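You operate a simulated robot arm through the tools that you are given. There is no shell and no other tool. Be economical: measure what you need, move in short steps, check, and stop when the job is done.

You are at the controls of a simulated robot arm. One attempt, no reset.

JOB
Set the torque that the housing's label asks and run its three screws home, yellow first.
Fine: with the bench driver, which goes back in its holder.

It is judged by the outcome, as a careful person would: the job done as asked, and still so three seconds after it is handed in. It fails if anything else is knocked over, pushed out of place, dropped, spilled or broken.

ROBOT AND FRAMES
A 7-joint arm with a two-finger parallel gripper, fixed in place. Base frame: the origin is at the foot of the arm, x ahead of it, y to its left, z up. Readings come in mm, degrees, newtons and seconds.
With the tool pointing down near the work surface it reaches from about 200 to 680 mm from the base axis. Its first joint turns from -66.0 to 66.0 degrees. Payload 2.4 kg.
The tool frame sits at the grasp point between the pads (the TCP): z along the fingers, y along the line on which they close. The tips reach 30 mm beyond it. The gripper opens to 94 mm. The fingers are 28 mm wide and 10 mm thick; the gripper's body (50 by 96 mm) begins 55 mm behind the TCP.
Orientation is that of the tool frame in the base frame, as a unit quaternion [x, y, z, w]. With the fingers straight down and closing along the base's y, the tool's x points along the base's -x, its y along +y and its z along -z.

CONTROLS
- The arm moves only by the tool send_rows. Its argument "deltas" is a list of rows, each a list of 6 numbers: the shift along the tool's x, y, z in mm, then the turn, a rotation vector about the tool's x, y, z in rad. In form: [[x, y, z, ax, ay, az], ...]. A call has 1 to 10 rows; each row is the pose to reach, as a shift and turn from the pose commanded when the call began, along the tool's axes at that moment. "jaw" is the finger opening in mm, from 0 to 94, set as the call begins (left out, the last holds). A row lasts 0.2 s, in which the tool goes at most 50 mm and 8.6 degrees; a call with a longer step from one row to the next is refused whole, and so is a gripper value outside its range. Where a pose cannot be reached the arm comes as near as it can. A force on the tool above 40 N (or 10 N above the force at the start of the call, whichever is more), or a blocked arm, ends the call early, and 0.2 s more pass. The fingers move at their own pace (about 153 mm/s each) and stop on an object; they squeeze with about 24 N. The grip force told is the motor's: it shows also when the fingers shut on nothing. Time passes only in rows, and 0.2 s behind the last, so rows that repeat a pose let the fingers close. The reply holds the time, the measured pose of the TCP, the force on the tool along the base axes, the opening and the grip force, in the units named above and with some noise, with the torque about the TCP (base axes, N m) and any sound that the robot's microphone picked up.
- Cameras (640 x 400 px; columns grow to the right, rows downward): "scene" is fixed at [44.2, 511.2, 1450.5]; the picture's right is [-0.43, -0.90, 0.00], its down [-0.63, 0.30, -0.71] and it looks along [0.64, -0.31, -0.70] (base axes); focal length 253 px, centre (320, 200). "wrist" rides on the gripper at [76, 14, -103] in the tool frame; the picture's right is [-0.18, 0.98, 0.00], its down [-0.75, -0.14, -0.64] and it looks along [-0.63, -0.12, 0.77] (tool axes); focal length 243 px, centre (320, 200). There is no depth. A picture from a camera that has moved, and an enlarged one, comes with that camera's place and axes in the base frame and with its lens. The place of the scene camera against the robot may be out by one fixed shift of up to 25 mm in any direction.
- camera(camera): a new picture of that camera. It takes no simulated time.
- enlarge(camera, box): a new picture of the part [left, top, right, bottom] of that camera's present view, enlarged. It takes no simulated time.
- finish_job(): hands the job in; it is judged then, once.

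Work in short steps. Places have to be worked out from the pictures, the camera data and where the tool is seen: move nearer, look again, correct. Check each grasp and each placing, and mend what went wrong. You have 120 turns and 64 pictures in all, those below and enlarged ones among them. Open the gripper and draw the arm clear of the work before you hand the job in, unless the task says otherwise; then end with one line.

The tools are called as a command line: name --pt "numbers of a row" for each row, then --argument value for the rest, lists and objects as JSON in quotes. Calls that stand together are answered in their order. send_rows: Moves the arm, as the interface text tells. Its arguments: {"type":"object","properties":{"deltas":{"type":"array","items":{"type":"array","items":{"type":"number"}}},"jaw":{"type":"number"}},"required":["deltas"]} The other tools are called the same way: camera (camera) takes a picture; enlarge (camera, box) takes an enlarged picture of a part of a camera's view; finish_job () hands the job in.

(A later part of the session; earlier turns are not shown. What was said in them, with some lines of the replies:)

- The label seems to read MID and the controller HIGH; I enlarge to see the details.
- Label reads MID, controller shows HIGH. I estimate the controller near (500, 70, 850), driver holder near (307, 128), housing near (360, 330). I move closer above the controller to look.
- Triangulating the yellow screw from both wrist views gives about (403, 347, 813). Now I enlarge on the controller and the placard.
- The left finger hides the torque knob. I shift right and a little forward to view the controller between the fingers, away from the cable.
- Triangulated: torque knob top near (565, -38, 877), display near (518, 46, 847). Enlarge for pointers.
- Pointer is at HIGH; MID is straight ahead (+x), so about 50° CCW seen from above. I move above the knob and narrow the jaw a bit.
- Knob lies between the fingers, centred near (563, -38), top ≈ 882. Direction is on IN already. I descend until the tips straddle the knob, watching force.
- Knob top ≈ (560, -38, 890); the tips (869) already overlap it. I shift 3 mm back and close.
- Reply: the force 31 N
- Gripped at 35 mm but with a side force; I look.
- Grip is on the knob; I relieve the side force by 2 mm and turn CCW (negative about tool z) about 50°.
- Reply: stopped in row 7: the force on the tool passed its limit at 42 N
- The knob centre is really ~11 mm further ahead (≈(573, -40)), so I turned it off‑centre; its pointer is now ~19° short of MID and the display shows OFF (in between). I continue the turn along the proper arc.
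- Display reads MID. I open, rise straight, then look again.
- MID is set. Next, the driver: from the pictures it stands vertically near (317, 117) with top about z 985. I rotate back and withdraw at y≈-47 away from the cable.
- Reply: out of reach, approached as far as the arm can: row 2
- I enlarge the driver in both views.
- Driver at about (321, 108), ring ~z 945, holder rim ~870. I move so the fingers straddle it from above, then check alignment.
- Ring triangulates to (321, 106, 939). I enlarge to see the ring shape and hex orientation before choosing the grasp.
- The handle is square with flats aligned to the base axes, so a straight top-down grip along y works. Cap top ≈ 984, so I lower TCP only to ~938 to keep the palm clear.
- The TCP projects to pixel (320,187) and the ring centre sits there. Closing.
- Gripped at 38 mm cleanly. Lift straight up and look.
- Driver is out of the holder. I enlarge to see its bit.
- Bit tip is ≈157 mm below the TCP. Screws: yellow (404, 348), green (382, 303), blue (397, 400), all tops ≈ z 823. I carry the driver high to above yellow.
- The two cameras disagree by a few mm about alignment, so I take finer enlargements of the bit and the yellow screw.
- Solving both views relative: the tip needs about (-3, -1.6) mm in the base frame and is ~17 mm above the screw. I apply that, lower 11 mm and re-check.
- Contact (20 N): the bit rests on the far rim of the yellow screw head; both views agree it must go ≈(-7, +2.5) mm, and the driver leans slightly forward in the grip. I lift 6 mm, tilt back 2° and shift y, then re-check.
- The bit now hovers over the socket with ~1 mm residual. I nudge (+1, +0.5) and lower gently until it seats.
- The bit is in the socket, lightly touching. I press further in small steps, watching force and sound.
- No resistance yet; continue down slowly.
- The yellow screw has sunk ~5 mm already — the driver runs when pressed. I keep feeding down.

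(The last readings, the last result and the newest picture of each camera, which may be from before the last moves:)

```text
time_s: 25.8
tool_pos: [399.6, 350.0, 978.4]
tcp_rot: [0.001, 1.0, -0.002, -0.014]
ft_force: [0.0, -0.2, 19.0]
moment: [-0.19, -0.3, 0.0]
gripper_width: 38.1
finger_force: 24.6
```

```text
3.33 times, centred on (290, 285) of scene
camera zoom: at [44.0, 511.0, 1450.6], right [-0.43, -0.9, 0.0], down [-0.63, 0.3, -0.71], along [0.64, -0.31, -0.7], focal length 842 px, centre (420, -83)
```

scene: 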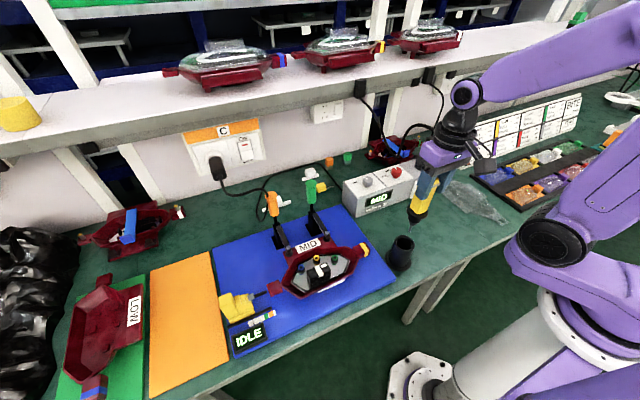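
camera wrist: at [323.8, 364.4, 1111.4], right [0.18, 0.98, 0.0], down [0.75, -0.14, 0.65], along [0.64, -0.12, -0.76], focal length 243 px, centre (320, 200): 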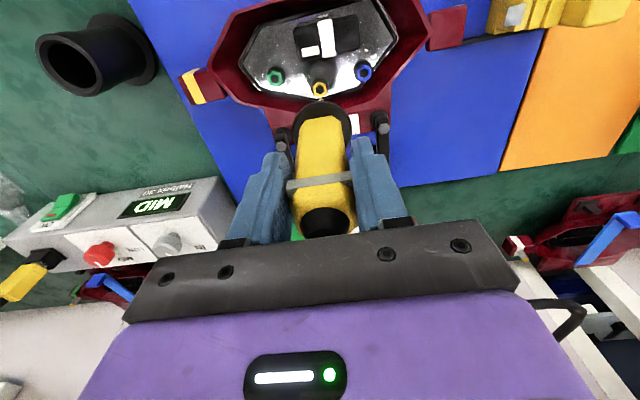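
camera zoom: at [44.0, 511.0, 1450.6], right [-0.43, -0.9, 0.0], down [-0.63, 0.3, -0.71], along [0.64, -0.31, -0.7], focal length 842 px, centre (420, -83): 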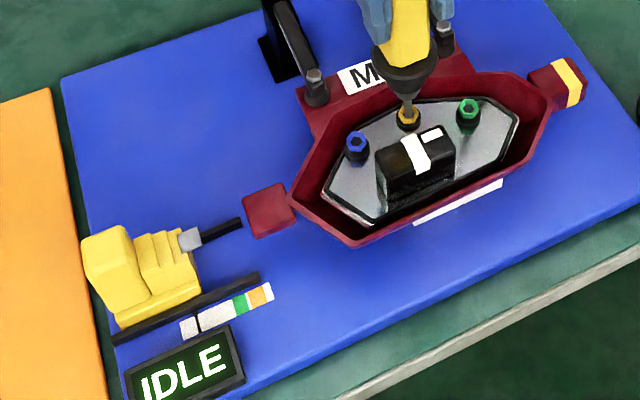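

Screw almost down; keep feeding until it stalls or clicks.

send_rows --pt "0 0 0 0 0 0" --pt "0 0 1 0 0 0" --pt "0 0 2 0 0 0" --pt "0 0 3 0 0 0" --pt "0 0 3 0 0 0" --pt "0 0 3 0 0 0"

```text
time_s: 27.2
tool_pos: [399.9, 349.3, 975.0]
tcp_rot: [0.0, 1.0, -0.002, -0.014]
ft_force: [0.1, -1.4, 18.8]
moment: [-0.13, -0.25, -0.03]
gripper_width: 38.1
finger_force: 24.3
```

send_rows --pt "0 0 0 0 0 0" --pt "0 0 1 0 0 0" --pt "0 0 2 0 0 0" --pt "0 0 2 0 0 0" --pt "0 0 2 0 0 0" --pt "0 0 2 0 0 0"

enlarge --camera "scene" --box '[290, 230, 340, 280]'

```text
time_s: 28.6
tool_pos: [401.1, 349.4, 973.5]
tcp_rot: [0.0, 1.0, -0.002, -0.013]
ft_force: [2.1, -0.9, 18.4]
moment: [-0.05, -0.31, 0.0]
gripper_width: 37.9
finger_force: 24.1
```

```text
8.00 times, centred on (315, 255) of scene
camera zoom: at [44.0, 511.0, 1450.6], right [-0.43, -0.9, 0.0], down [-0.63, 0.3, -0.71], along [0.64, -0.31, -0.7], focal length 2022 px, centre (360, -240)
```

zoom: 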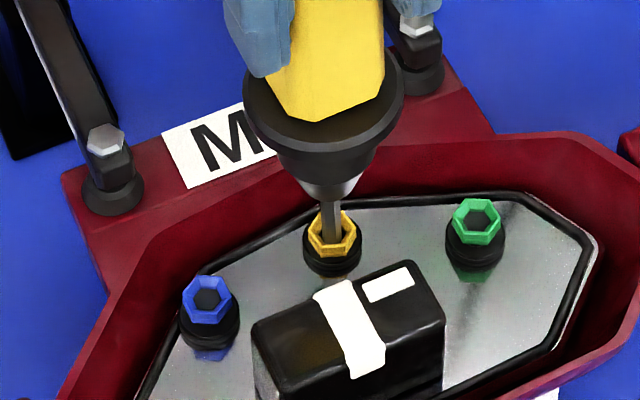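

Force stays ~18 N because the handle is now slipping in the grip; the screw itself looks flush (no reflection gap under it). I lift off and inspect.

send_rows --pt "0 0 -5 0 0 0" --pt "0 0 -15 0 0 0" --pt "0 0 -25 0 0 0"

enlarge --camera "scene" --box '[290, 230, 340, 280]'

camera --camera "wrist"

```text
time_s: 29.4
tool_pos: [400.6, 348.0, 997.9]
tcp_rot: [0.0, 1.0, -0.003, -0.016]
ft_force: [1.0, -1.1, -2.5]
moment: [0.01, 0.0, -0.01]
gripper_width: 38.3
finger_force: 23.9
```

```text
8.00 times, centred on (315, 255) of scene
camera zoom: at [44.3, 511.3, 1450.5], right [-0.43, -0.9, 0.0], down [-0.63, 0.3, -0.71], along [0.64, -0.31, -0.7], focal length 2022 px, centre (360, -240)
```

zoom: 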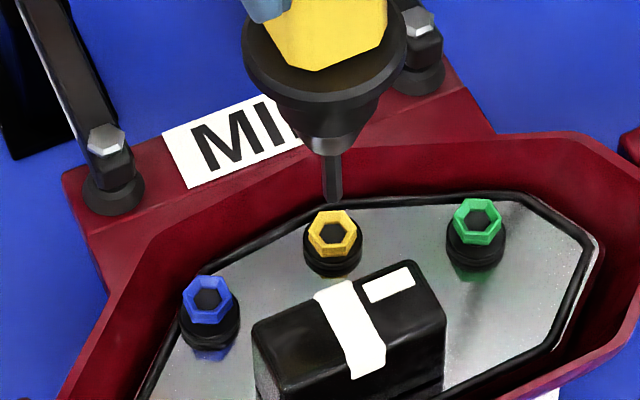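

```text
15 pictures are left
camera wrist: at [326.1, 363.6, 1102.9], right [0.18, 0.98, -0.01], down [0.77, -0.14, 0.62], along [0.61, -0.12, -0.78], focal length 243 px, centre (320, 200)
```

wrist: 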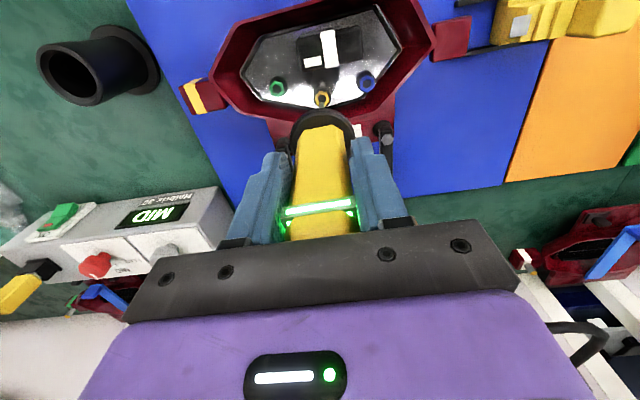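

The driver's ring glows green: yellow is tightened OK. Green screw is (-20.4, -47) from yellow; I move there, hovering ~4 mm above its rim.

send_rows --pt "0.3 0 -8 0 0 0" --pt "10.7 -22 -7.5 0 0 0" --pt "21.1 -45.2 -7.1 0 0 0" --pt "20.8 -45.2 2 0 0 0" --pt "20.5 -45.2 8.9 0 0 0" --pt "20.5 -45.2 8.9 0 0 0"

enlarge --camera "scene" --box '[310, 230, 350, 270]'

enlarge --camera "wrist" --box '[280, 50, 360, 120]'

```text
time_s: 30.8
tool_pos: [381.2, 303.6, 990.2]
tcp_rot: [-0.001, 1.0, -0.001, -0.014]
ft_force: [0.7, 0.0, -2.8]
moment: [0.02, 0.03, -0.01]
gripper_width: 38.2
finger_force: 23.8
```

```text
10.00 times, centred on (330, 250) of scene
camera zoom: at [44.3, 511.3, 1450.5], right [-0.43, -0.9, 0.0], down [-0.63, 0.3, -0.71], along [0.64, -0.31, -0.7], focal length 2527 px, centre (220, -300)
```

zoom: 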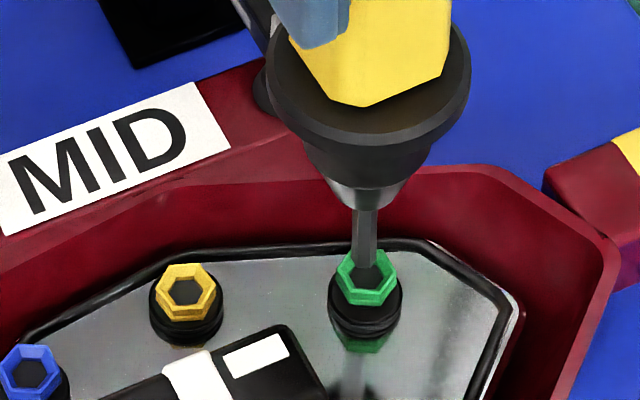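

```text
5.71 times, centred on (320, 85) of wrist
camera zoom: at [305.7, 319.1, 1094.3], right [0.18, 0.98, -0.01], down [0.77, -0.14, 0.62], along [0.61, -0.12, -0.78], focal length 1386 px, centre (320, 857)
```

zoom: 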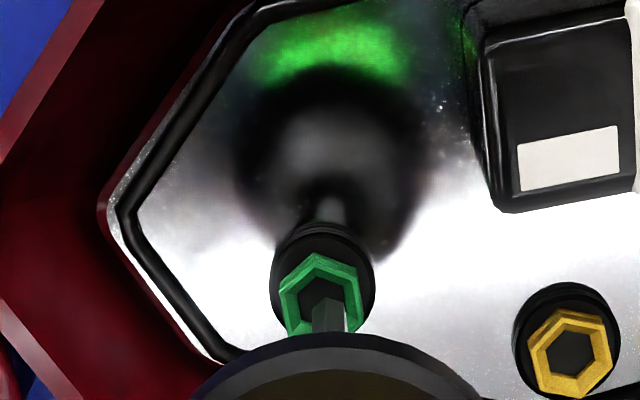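

Tip sits nearly over the green socket; I nudge (+1, -1.6) and lower gently.

send_rows --pt "-1 -1.6 0 0 0 0" --pt "-1 -1.6 2 0 0 0" --pt "-1 -1.6 4 0 0 0" --pt "-1 -1.6 6 0 0 0" --pt "-1 -1.6 8 0 0 0"

```text
time_s: 32.0
tool_pos: [381.3, 304.1, 982.4]
tcp_rot: [0.0, 1.0, -0.002, -0.014]
ft_force: [0.1, -0.1, -3.5]
moment: [0.02, 0.05, -0.02]
gripper_width: 38.2
finger_force: 24.3
```

Past rim height with no contact, so in the socket. Continue down.

send_rows --pt "0 0 2 0 0 0" --pt "0 0 4 0 0 0" --pt "0 0 4 0 0 0" --pt "0 0 4 0 0 0"

enlarge --camera "scene" --box '[300, 210, 360, 270]'

```text
time_s: 33.0
tool_pos: [379.6, 303.7, 977.8]
tcp_rot: [0.0, 1.0, -0.002, -0.014]
ft_force: [0.8, 1.3, -1.3]
moment: [0.05, 0.01, -0.02]
gripper_width: 38.3
finger_force: 24.2
```

```text
6.67 times, centred on (330, 240) of scene
camera zoom: at [44.3, 511.3, 1450.5], right [-0.43, -0.9, 0.0], down [-0.63, 0.3, -0.71], along [0.64, -0.31, -0.7], focal length 1685 px, centre (253, -67)
```

zoom: 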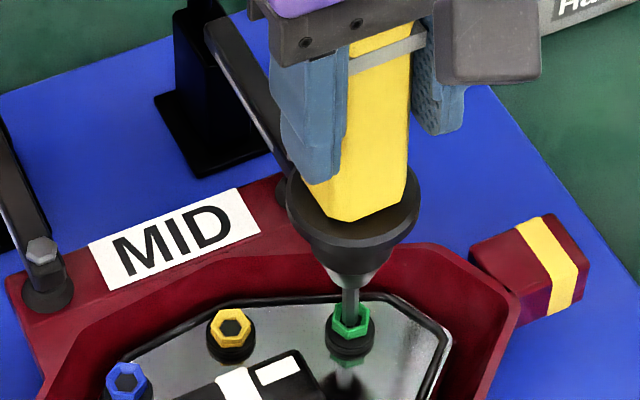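

Bit is in the green socket. I press further and hold.

send_rows --pt "0 0 1 0 0 0" --pt "0 0 2 0 0 0" --pt "0 0 3 0 0 0" --pt "0 0 4 0 0 0" --pt "0 0 5 0 0 0" --pt "0 0 5 0 0 0" --pt "0 0 5 0 0 0"

```text
time_s: 34.6
tool_pos: [381.0, 303.3, 973.4]
tcp_rot: [-0.001, 1.0, -0.001, -0.013]
ft_force: [0.3, -0.5, 16.1]
moment: [-0.05, -0.06, 0.16]
gripper_width: 38.2
finger_force: 23.9
```

There is a reaction torque, so it is driving. Hold and watch.

send_rows --pt "0 0 0 0 0 0" --pt "0 0 0 0 0 0" --pt "0 0 1 0 0 0" --pt "0 0 1 0 0 0" --pt "0 0 1 0 0 0" --pt "0 0 1 0 0 0"

camera --camera "wrist"

```text
time_s: 36.0
tool_pos: [380.9, 303.3, 972.6]
tcp_rot: [0.0, 1.0, -0.001, -0.013]
ft_force: [2.1, 0.7, 19.0]
moment: [-0.02, -0.42, -0.02]
gripper_width: 38.2
finger_force: 23.5
```

```text
11 pictures are left
camera wrist: at [306.0, 317.9, 1076.5], right [0.18, 0.98, -0.01], down [0.77, -0.14, 0.62], along [0.61, -0.12, -0.78], focal length 243 px, centre (320, 200)
```

wrist: 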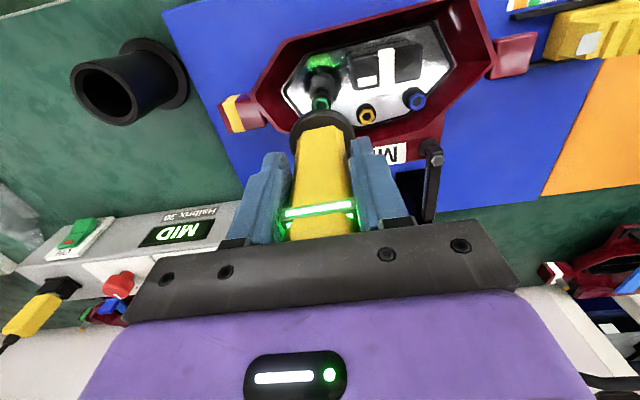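

Ring glows green again: green is home. I lift 45 mm and go to blue, hovering just above its rim.

send_rows --pt "0.5 0 -15 0 0 0" --pt "1.2 0 -45 0 0 0" --pt "-4 48 -45 0 0 0" --pt "-10 97 -45 0 0 0" --pt "-10.5 97 -30 0 0 0" --pt "-10.9 97 -17.7 0 0 0" --pt "-10.9 97 -17.7 0 0 0"

enlarge --camera "scene" --box '[275, 240, 315, 280]'

enlarge --camera "wrist" --box '[280, 50, 360, 120]'

```text
time_s: 37.6
tool_pos: [392.6, 400.0, 988.4]
tcp_rot: [-0.001, 1.0, -0.001, -0.014]
ft_force: [-0.8, -0.5, -3.2]
moment: [0.0, -0.02, -0.01]
gripper_width: 38.2
finger_force: 23.2
```

```text
10.00 times, centred on (295, 260) of scene
camera zoom: at [44.3, 511.3, 1450.5], right [-0.43, -0.9, 0.0], down [-0.63, 0.3, -0.71], along [0.64, -0.31, -0.7], focal length 2527 px, centre (570, -400)
```

zoom: 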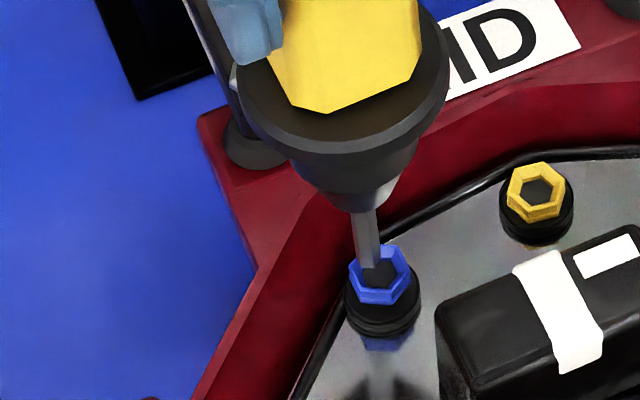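

```text
5.71 times, centred on (320, 85) of wrist
camera zoom: at [317.7, 416.1, 1092.8], right [0.18, 0.98, -0.01], down [0.77, -0.14, 0.62], along [0.61, -0.12, -0.78], focal length 1386 px, centre (320, 857)
```

zoom: 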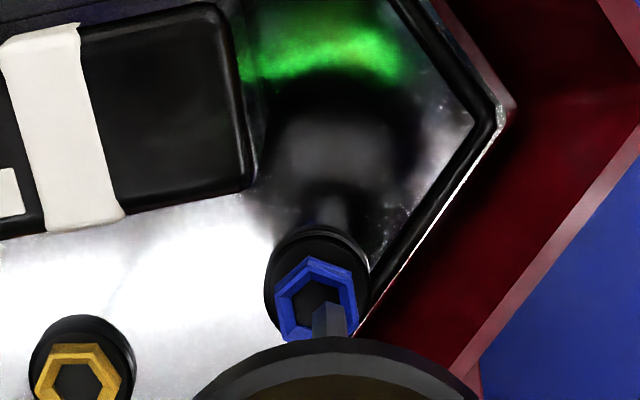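

Needs about (-1, -2.3) mm; nudge then lower into the blue socket.

send_rows --pt "1 -2.3 0 0 0 0" --pt "1 -2.3 2 0 0 0" --pt "1 -2.3 4 0 0 0" --pt "1 -2.3 6 0 0 0" --pt "1 -2.3 8 0 0 0" --pt "1 -2.3 10 0 0 0"

```text
time_s: 39.0
tool_pos: [391.4, 397.5, 981.2]
tcp_rot: [0.0, 1.0, -0.002, -0.013]
ft_force: [1.5, 0.3, -2.3]
moment: [0.02, -0.04, 0.0]
gripper_width: 38.0
finger_force: 23.9
```

No rim contact, so the bit is in the socket; I continue pressing gradually.

send_rows --pt "0 0 1 0 0 0" --pt "0 0 2 0 0 0" --pt "0 0 4 0 0 0" --pt "0 0 5 0 0 0" --pt "0 0 6 0 0 0" --pt "0 0 7 0 0 0" --pt "0 0 8 0 0 0" --pt "0 0 8 0 0 0"

```text
time_s: 40.8
tool_pos: [390.3, 397.9, 971.6]
tcp_rot: [-0.001, 1.0, -0.002, -0.012]
ft_force: [-0.8, -0.8, 17.2]
moment: [-0.29, 0.0, 0.2]
gripper_width: 38.1
finger_force: 24.2
```

Reaction torque again; hold about 1.5 s and look.

send_rows --pt "0 0 0 0 0 0" --pt "0 0 0 0 0 0" --pt "0 0 0.5 0 0 0" --pt "0 0 0.5 0 0 0" --pt "0 0 1 0 0 0" --pt "0 0 1 0 0 0" --pt "0 0 1 0 0 0"

camera --camera "wrist"

```text
time_s: 42.4
tool_pos: [391.4, 397.7, 971.3]
tcp_rot: [0.0, 1.0, -0.001, -0.013]
ft_force: [1.2, 0.4, 19.2]
moment: [0.04, -0.26, 0.04]
gripper_width: 38.2
finger_force: 23.5
```

```text
8 pictures are left
camera wrist: at [316.4, 412.5, 1075.3], right [0.18, 0.98, -0.01], down [0.77, -0.14, 0.62], along [0.61, -0.12, -0.78], focal length 243 px, centre (320, 200)
```

wrist: 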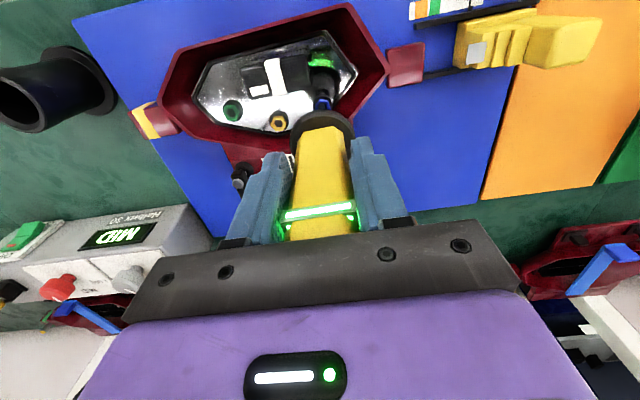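

All three show the green OK glow. Re-triangulating the empty holder gives its opening at ≈(331, 107, 835), meaning the driver sat ~8 mm ahead of the TCP in the grip (not tilted); so I lift, undo my 2° tilt and will go back to the original pick pose.

send_rows --pt "0.3 0 -10 0 0 0" --pt "1 0 -35 0 0 0" --pt "2 0 -70 0 0 0" --pt "2.9 0 -104 0 0 0" --pt "2.9 0 -104 0 -0.034 0" --pt "2.9 0 -104 0 -0.034 0"

enlarge --camera "scene" --box '[270, 225, 350, 285]'

```text
time_s: 43.8
tool_pos: [391.9, 398.4, 1074.4]
tcp_rot: [0.0, 1.0, -0.001, 0.004]
ft_force: [-0.6, -0.7, -2.9]
moment: [0.01, 0.06, 0.0]
gripper_width: 38.1
finger_force: 23.9
```

```text
6.67 times, centred on (310, 255) of scene
camera zoom: at [44.3, 511.3, 1450.5], right [-0.43, -0.9, 0.0], down [-0.63, 0.3, -0.71], along [0.64, -0.31, -0.7], focal length 1685 px, centre (387, -167)
```

zoom: 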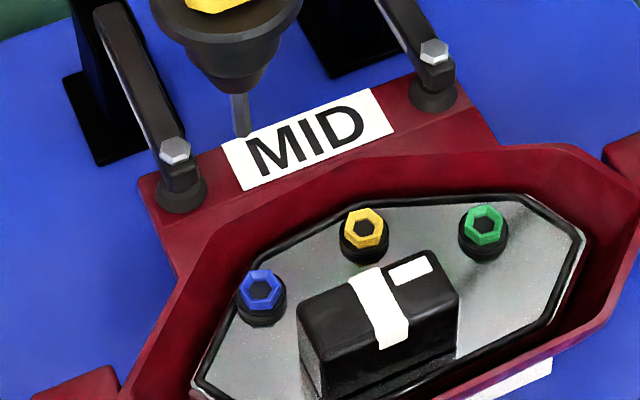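

All three screws are down flush. I carry the driver back over the holder at the pick pose.

send_rows --pt "10 -42 0 0 0 0" --pt "20 -84 0 0 0 0" --pt "30 -126 0 0 0 0" --pt "40 -168 0 0 0 0" --pt "50 -210 0 0 0 0" --pt "60 -252 0 0 0 0" --pt "69.4 -291 0 0 0 0" --pt "69.4 -291 25 0 0 0" --pt "69.4 -291 45 0 0 0" --pt "69.4 -291 45 0 0 0"

enlarge --camera "scene" --box '[376, 200, 446, 280]'

enlarge --camera "wrist" --box '[260, 30, 380, 130]'

```text
time_s: 46.0
tool_pos: [321.8, 108.2, 1030.1]
tcp_rot: [0.001, 1.0, -0.001, 0.004]
ft_force: [0.1, -0.1, -3.6]
moment: [-0.03, 0.03, -0.02]
gripper_width: 38.1
finger_force: 24.2
```

```text
5.00 times, centred on (411, 240) of scene
camera zoom: at [44.3, 511.3, 1450.5], right [-0.43, -0.9, 0.0], down [-0.63, 0.3, -0.71], along [0.64, -0.31, -0.7], focal length 1264 px, centre (-135, 0)
```

zoom: 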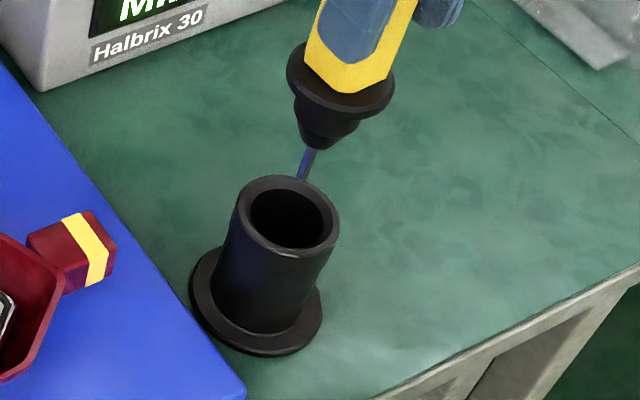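

```text
4.00 times, centred on (320, 80) of wrist
camera zoom: at [244.1, 122.6, 1131.6], right [0.18, 0.98, 0.0], down [0.75, -0.14, 0.65], along [0.64, -0.12, -0.76], focal length 970 px, centre (320, 680)
```

zoom: 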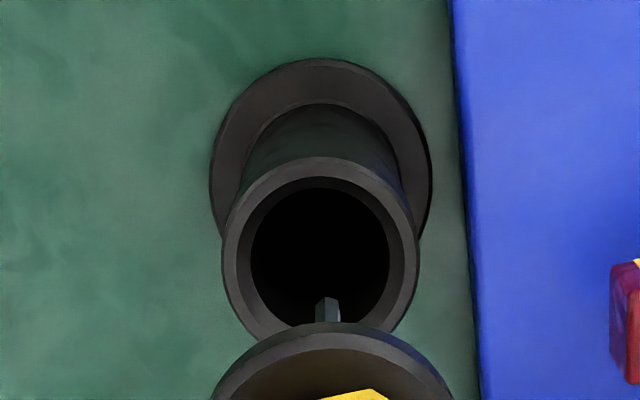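

Both views show the bit will enter the bore within ~2 mm. I nudge (-1, -1.3) and lower toward the expected seat (TCP ≈ 924).

send_rows --pt "1 -1.3 0 0 0 0" --pt "1 -1.3 15 0 0 0" --pt "1 -1.3 30 0 0 0" --pt "1 -1.3 45 0 0 0" --pt "1 -1.3 58 0 0 0" --pt "1 -1.3 70 0 0 0" --pt "1 -1.3 80 0 0 0" --pt "1 -1.3 90 0 0 0"

```text
time_s: 47.8
tool_pos: [320.1, 105.9, 939.9]
tcp_rot: [0.001, 1.0, -0.002, 0.004]
ft_force: [-0.2, -0.3, -2.7]
moment: [-0.01, 0.05, -0.01]
gripper_width: 38.0
finger_force: 24.3
```

No contact so far; continue slowly to seat.

send_rows --pt "0 0 5 0 0 0" --pt "0 0 10 0 0 0" --pt "0 0 13 0 0 0" --pt "0 0 15 0 0 0" --pt "0 0 17 0 0 0"

enlarge --camera "scene" --box '[376, 200, 446, 280]'

```text
time_s: 49.0
tool_pos: [320.7, 105.7, 923.6]
tcp_rot: [0.0, 1.0, -0.002, 0.004]
ft_force: [0.2, 0.7, -2.5]
moment: [0.0, 0.03, -0.03]
gripper_width: 38.1
finger_force: 23.8
```

```text
5.00 times, centred on (411, 240) of scene
camera zoom: at [44.3, 511.3, 1450.5], right [-0.43, -0.9, 0.0], down [-0.63, 0.3, -0.71], along [0.64, -0.31, -0.7], focal length 1264 px, centre (-135, 0)
```

zoom: 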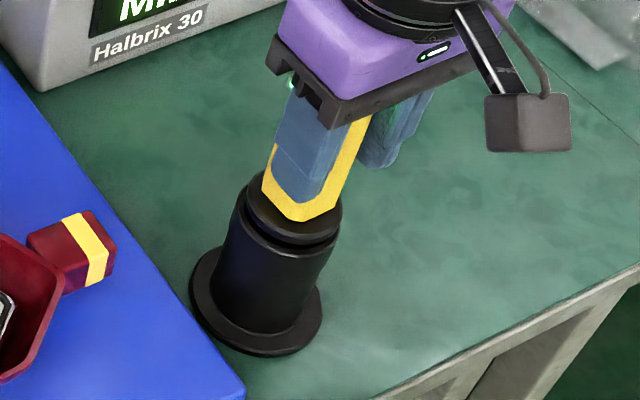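

Flange is a few mm above the rim. Lower further until contact.

send_rows --pt "0 0 2 0 0 0" --pt "0 0 4 0 0 0" --pt "0 0 5 0 0 0" --pt "0 0 6 0 0 0"

```text
time_s: 50.0
tool_pos: [321.5, 105.0, 916.4]
tcp_rot: [0.001, 1.0, -0.002, 0.002]
ft_force: [-0.9, 0.6, 0.9]
moment: [0.01, 0.05, -0.04]
gripper_width: 38.1
finger_force: 23.8
```

Contact begins (+3.5 N change). One more mm, then check.

send_rows --pt "0 0 1 0 0 0" --pt "0 0 1.5 0 0 0" --pt "0 0 1.5 0 0 0"

enlarge --camera "scene" --box '[376, 200, 446, 280]'

```text
time_s: 50.8
tool_pos: [321.9, 105.5, 915.3]
tcp_rot: [-0.001, 1.0, -0.002, 0.003]
ft_force: [-5.0, -0.8, 19.1]
moment: [-0.05, -0.35, 0.02]
gripper_width: 38.0
finger_force: 23.8
```

```text
5.00 times, centred on (411, 240) of scene
camera zoom: at [43.9, 511.1, 1450.6], right [-0.43, -0.9, 0.0], down [-0.63, 0.3, -0.71], along [0.64, -0.31, -0.7], focal length 1264 px, centre (-135, 0)
```

zoom: 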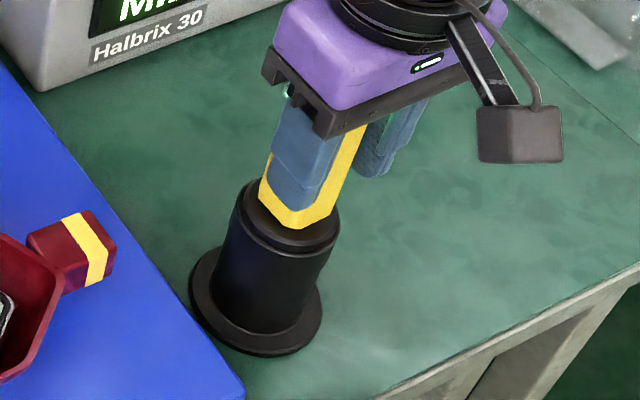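

Seated fully on the rim. Open the jaw and rise straight up.

send_rows --pt "0 0 -1 0 0 0" --pt "0 0 -1 0 0 0" --pt "0 0 -1 0 0 0" --pt "0 0 -15 0 0 0" --pt "0 0 -40 0 0 0" --pt "0 0 -75 0 0 0" --pt "0 0 -110 0 0 0" --pt "0 0 -150 0 0 0" --jaw 94

```text
time_s: 52.6
tool_pos: [320.6, 105.3, 1067.2]
tcp_rot: [-0.001, 1.0, -0.001, 0.003]
ft_force: [-0.4, 0.2, -0.2]
moment: [0.03, 0.01, 0.0]
gripper_width: 93.7
finger_force: 0.1
```

Released; withdraw back and up clear of the driver and cable, then a final look.

send_rows --pt "20 0 -30 0 0 0" --pt "50 0 -60 0 0 0" --pt "70 0 -100 0 0 0" --pt "70 0 -130 0 0 0"

camera --camera "scene"

```text
time_s: 53.6
tool_pos: [248.9, 106.5, 1196.1]
tcp_rot: [0.0, 1.0, -0.001, 0.003]
ft_force: [-0.2, 0.1, 1.1]
moment: [-0.01, -0.01, 0.01]
gripper_width: 94.1
finger_force: 0.2
```

```text
2 pictures are left
```

scene: 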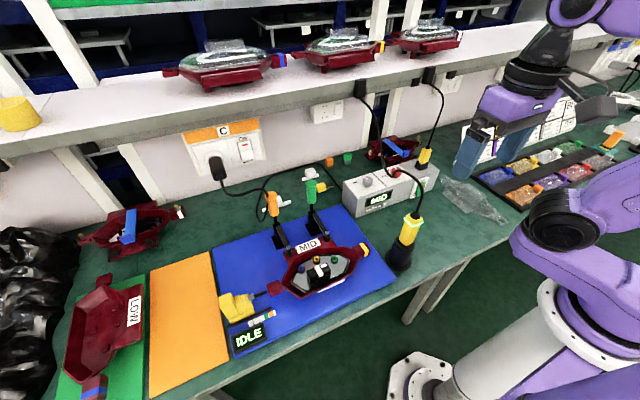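

Torque is on MID, the three screws look home, the driver is back in its holder, nothing else looks disturbed and the arm is clear. I hand the job in.

finish_job

```text
The job is handed in.
```

The torque was set from HIGH to MID, as the housing's label asks. All three screws were run home, in the order yellow, green, blue. The driver's ring lit green after each one, and it is back in its holder with the arm clear.
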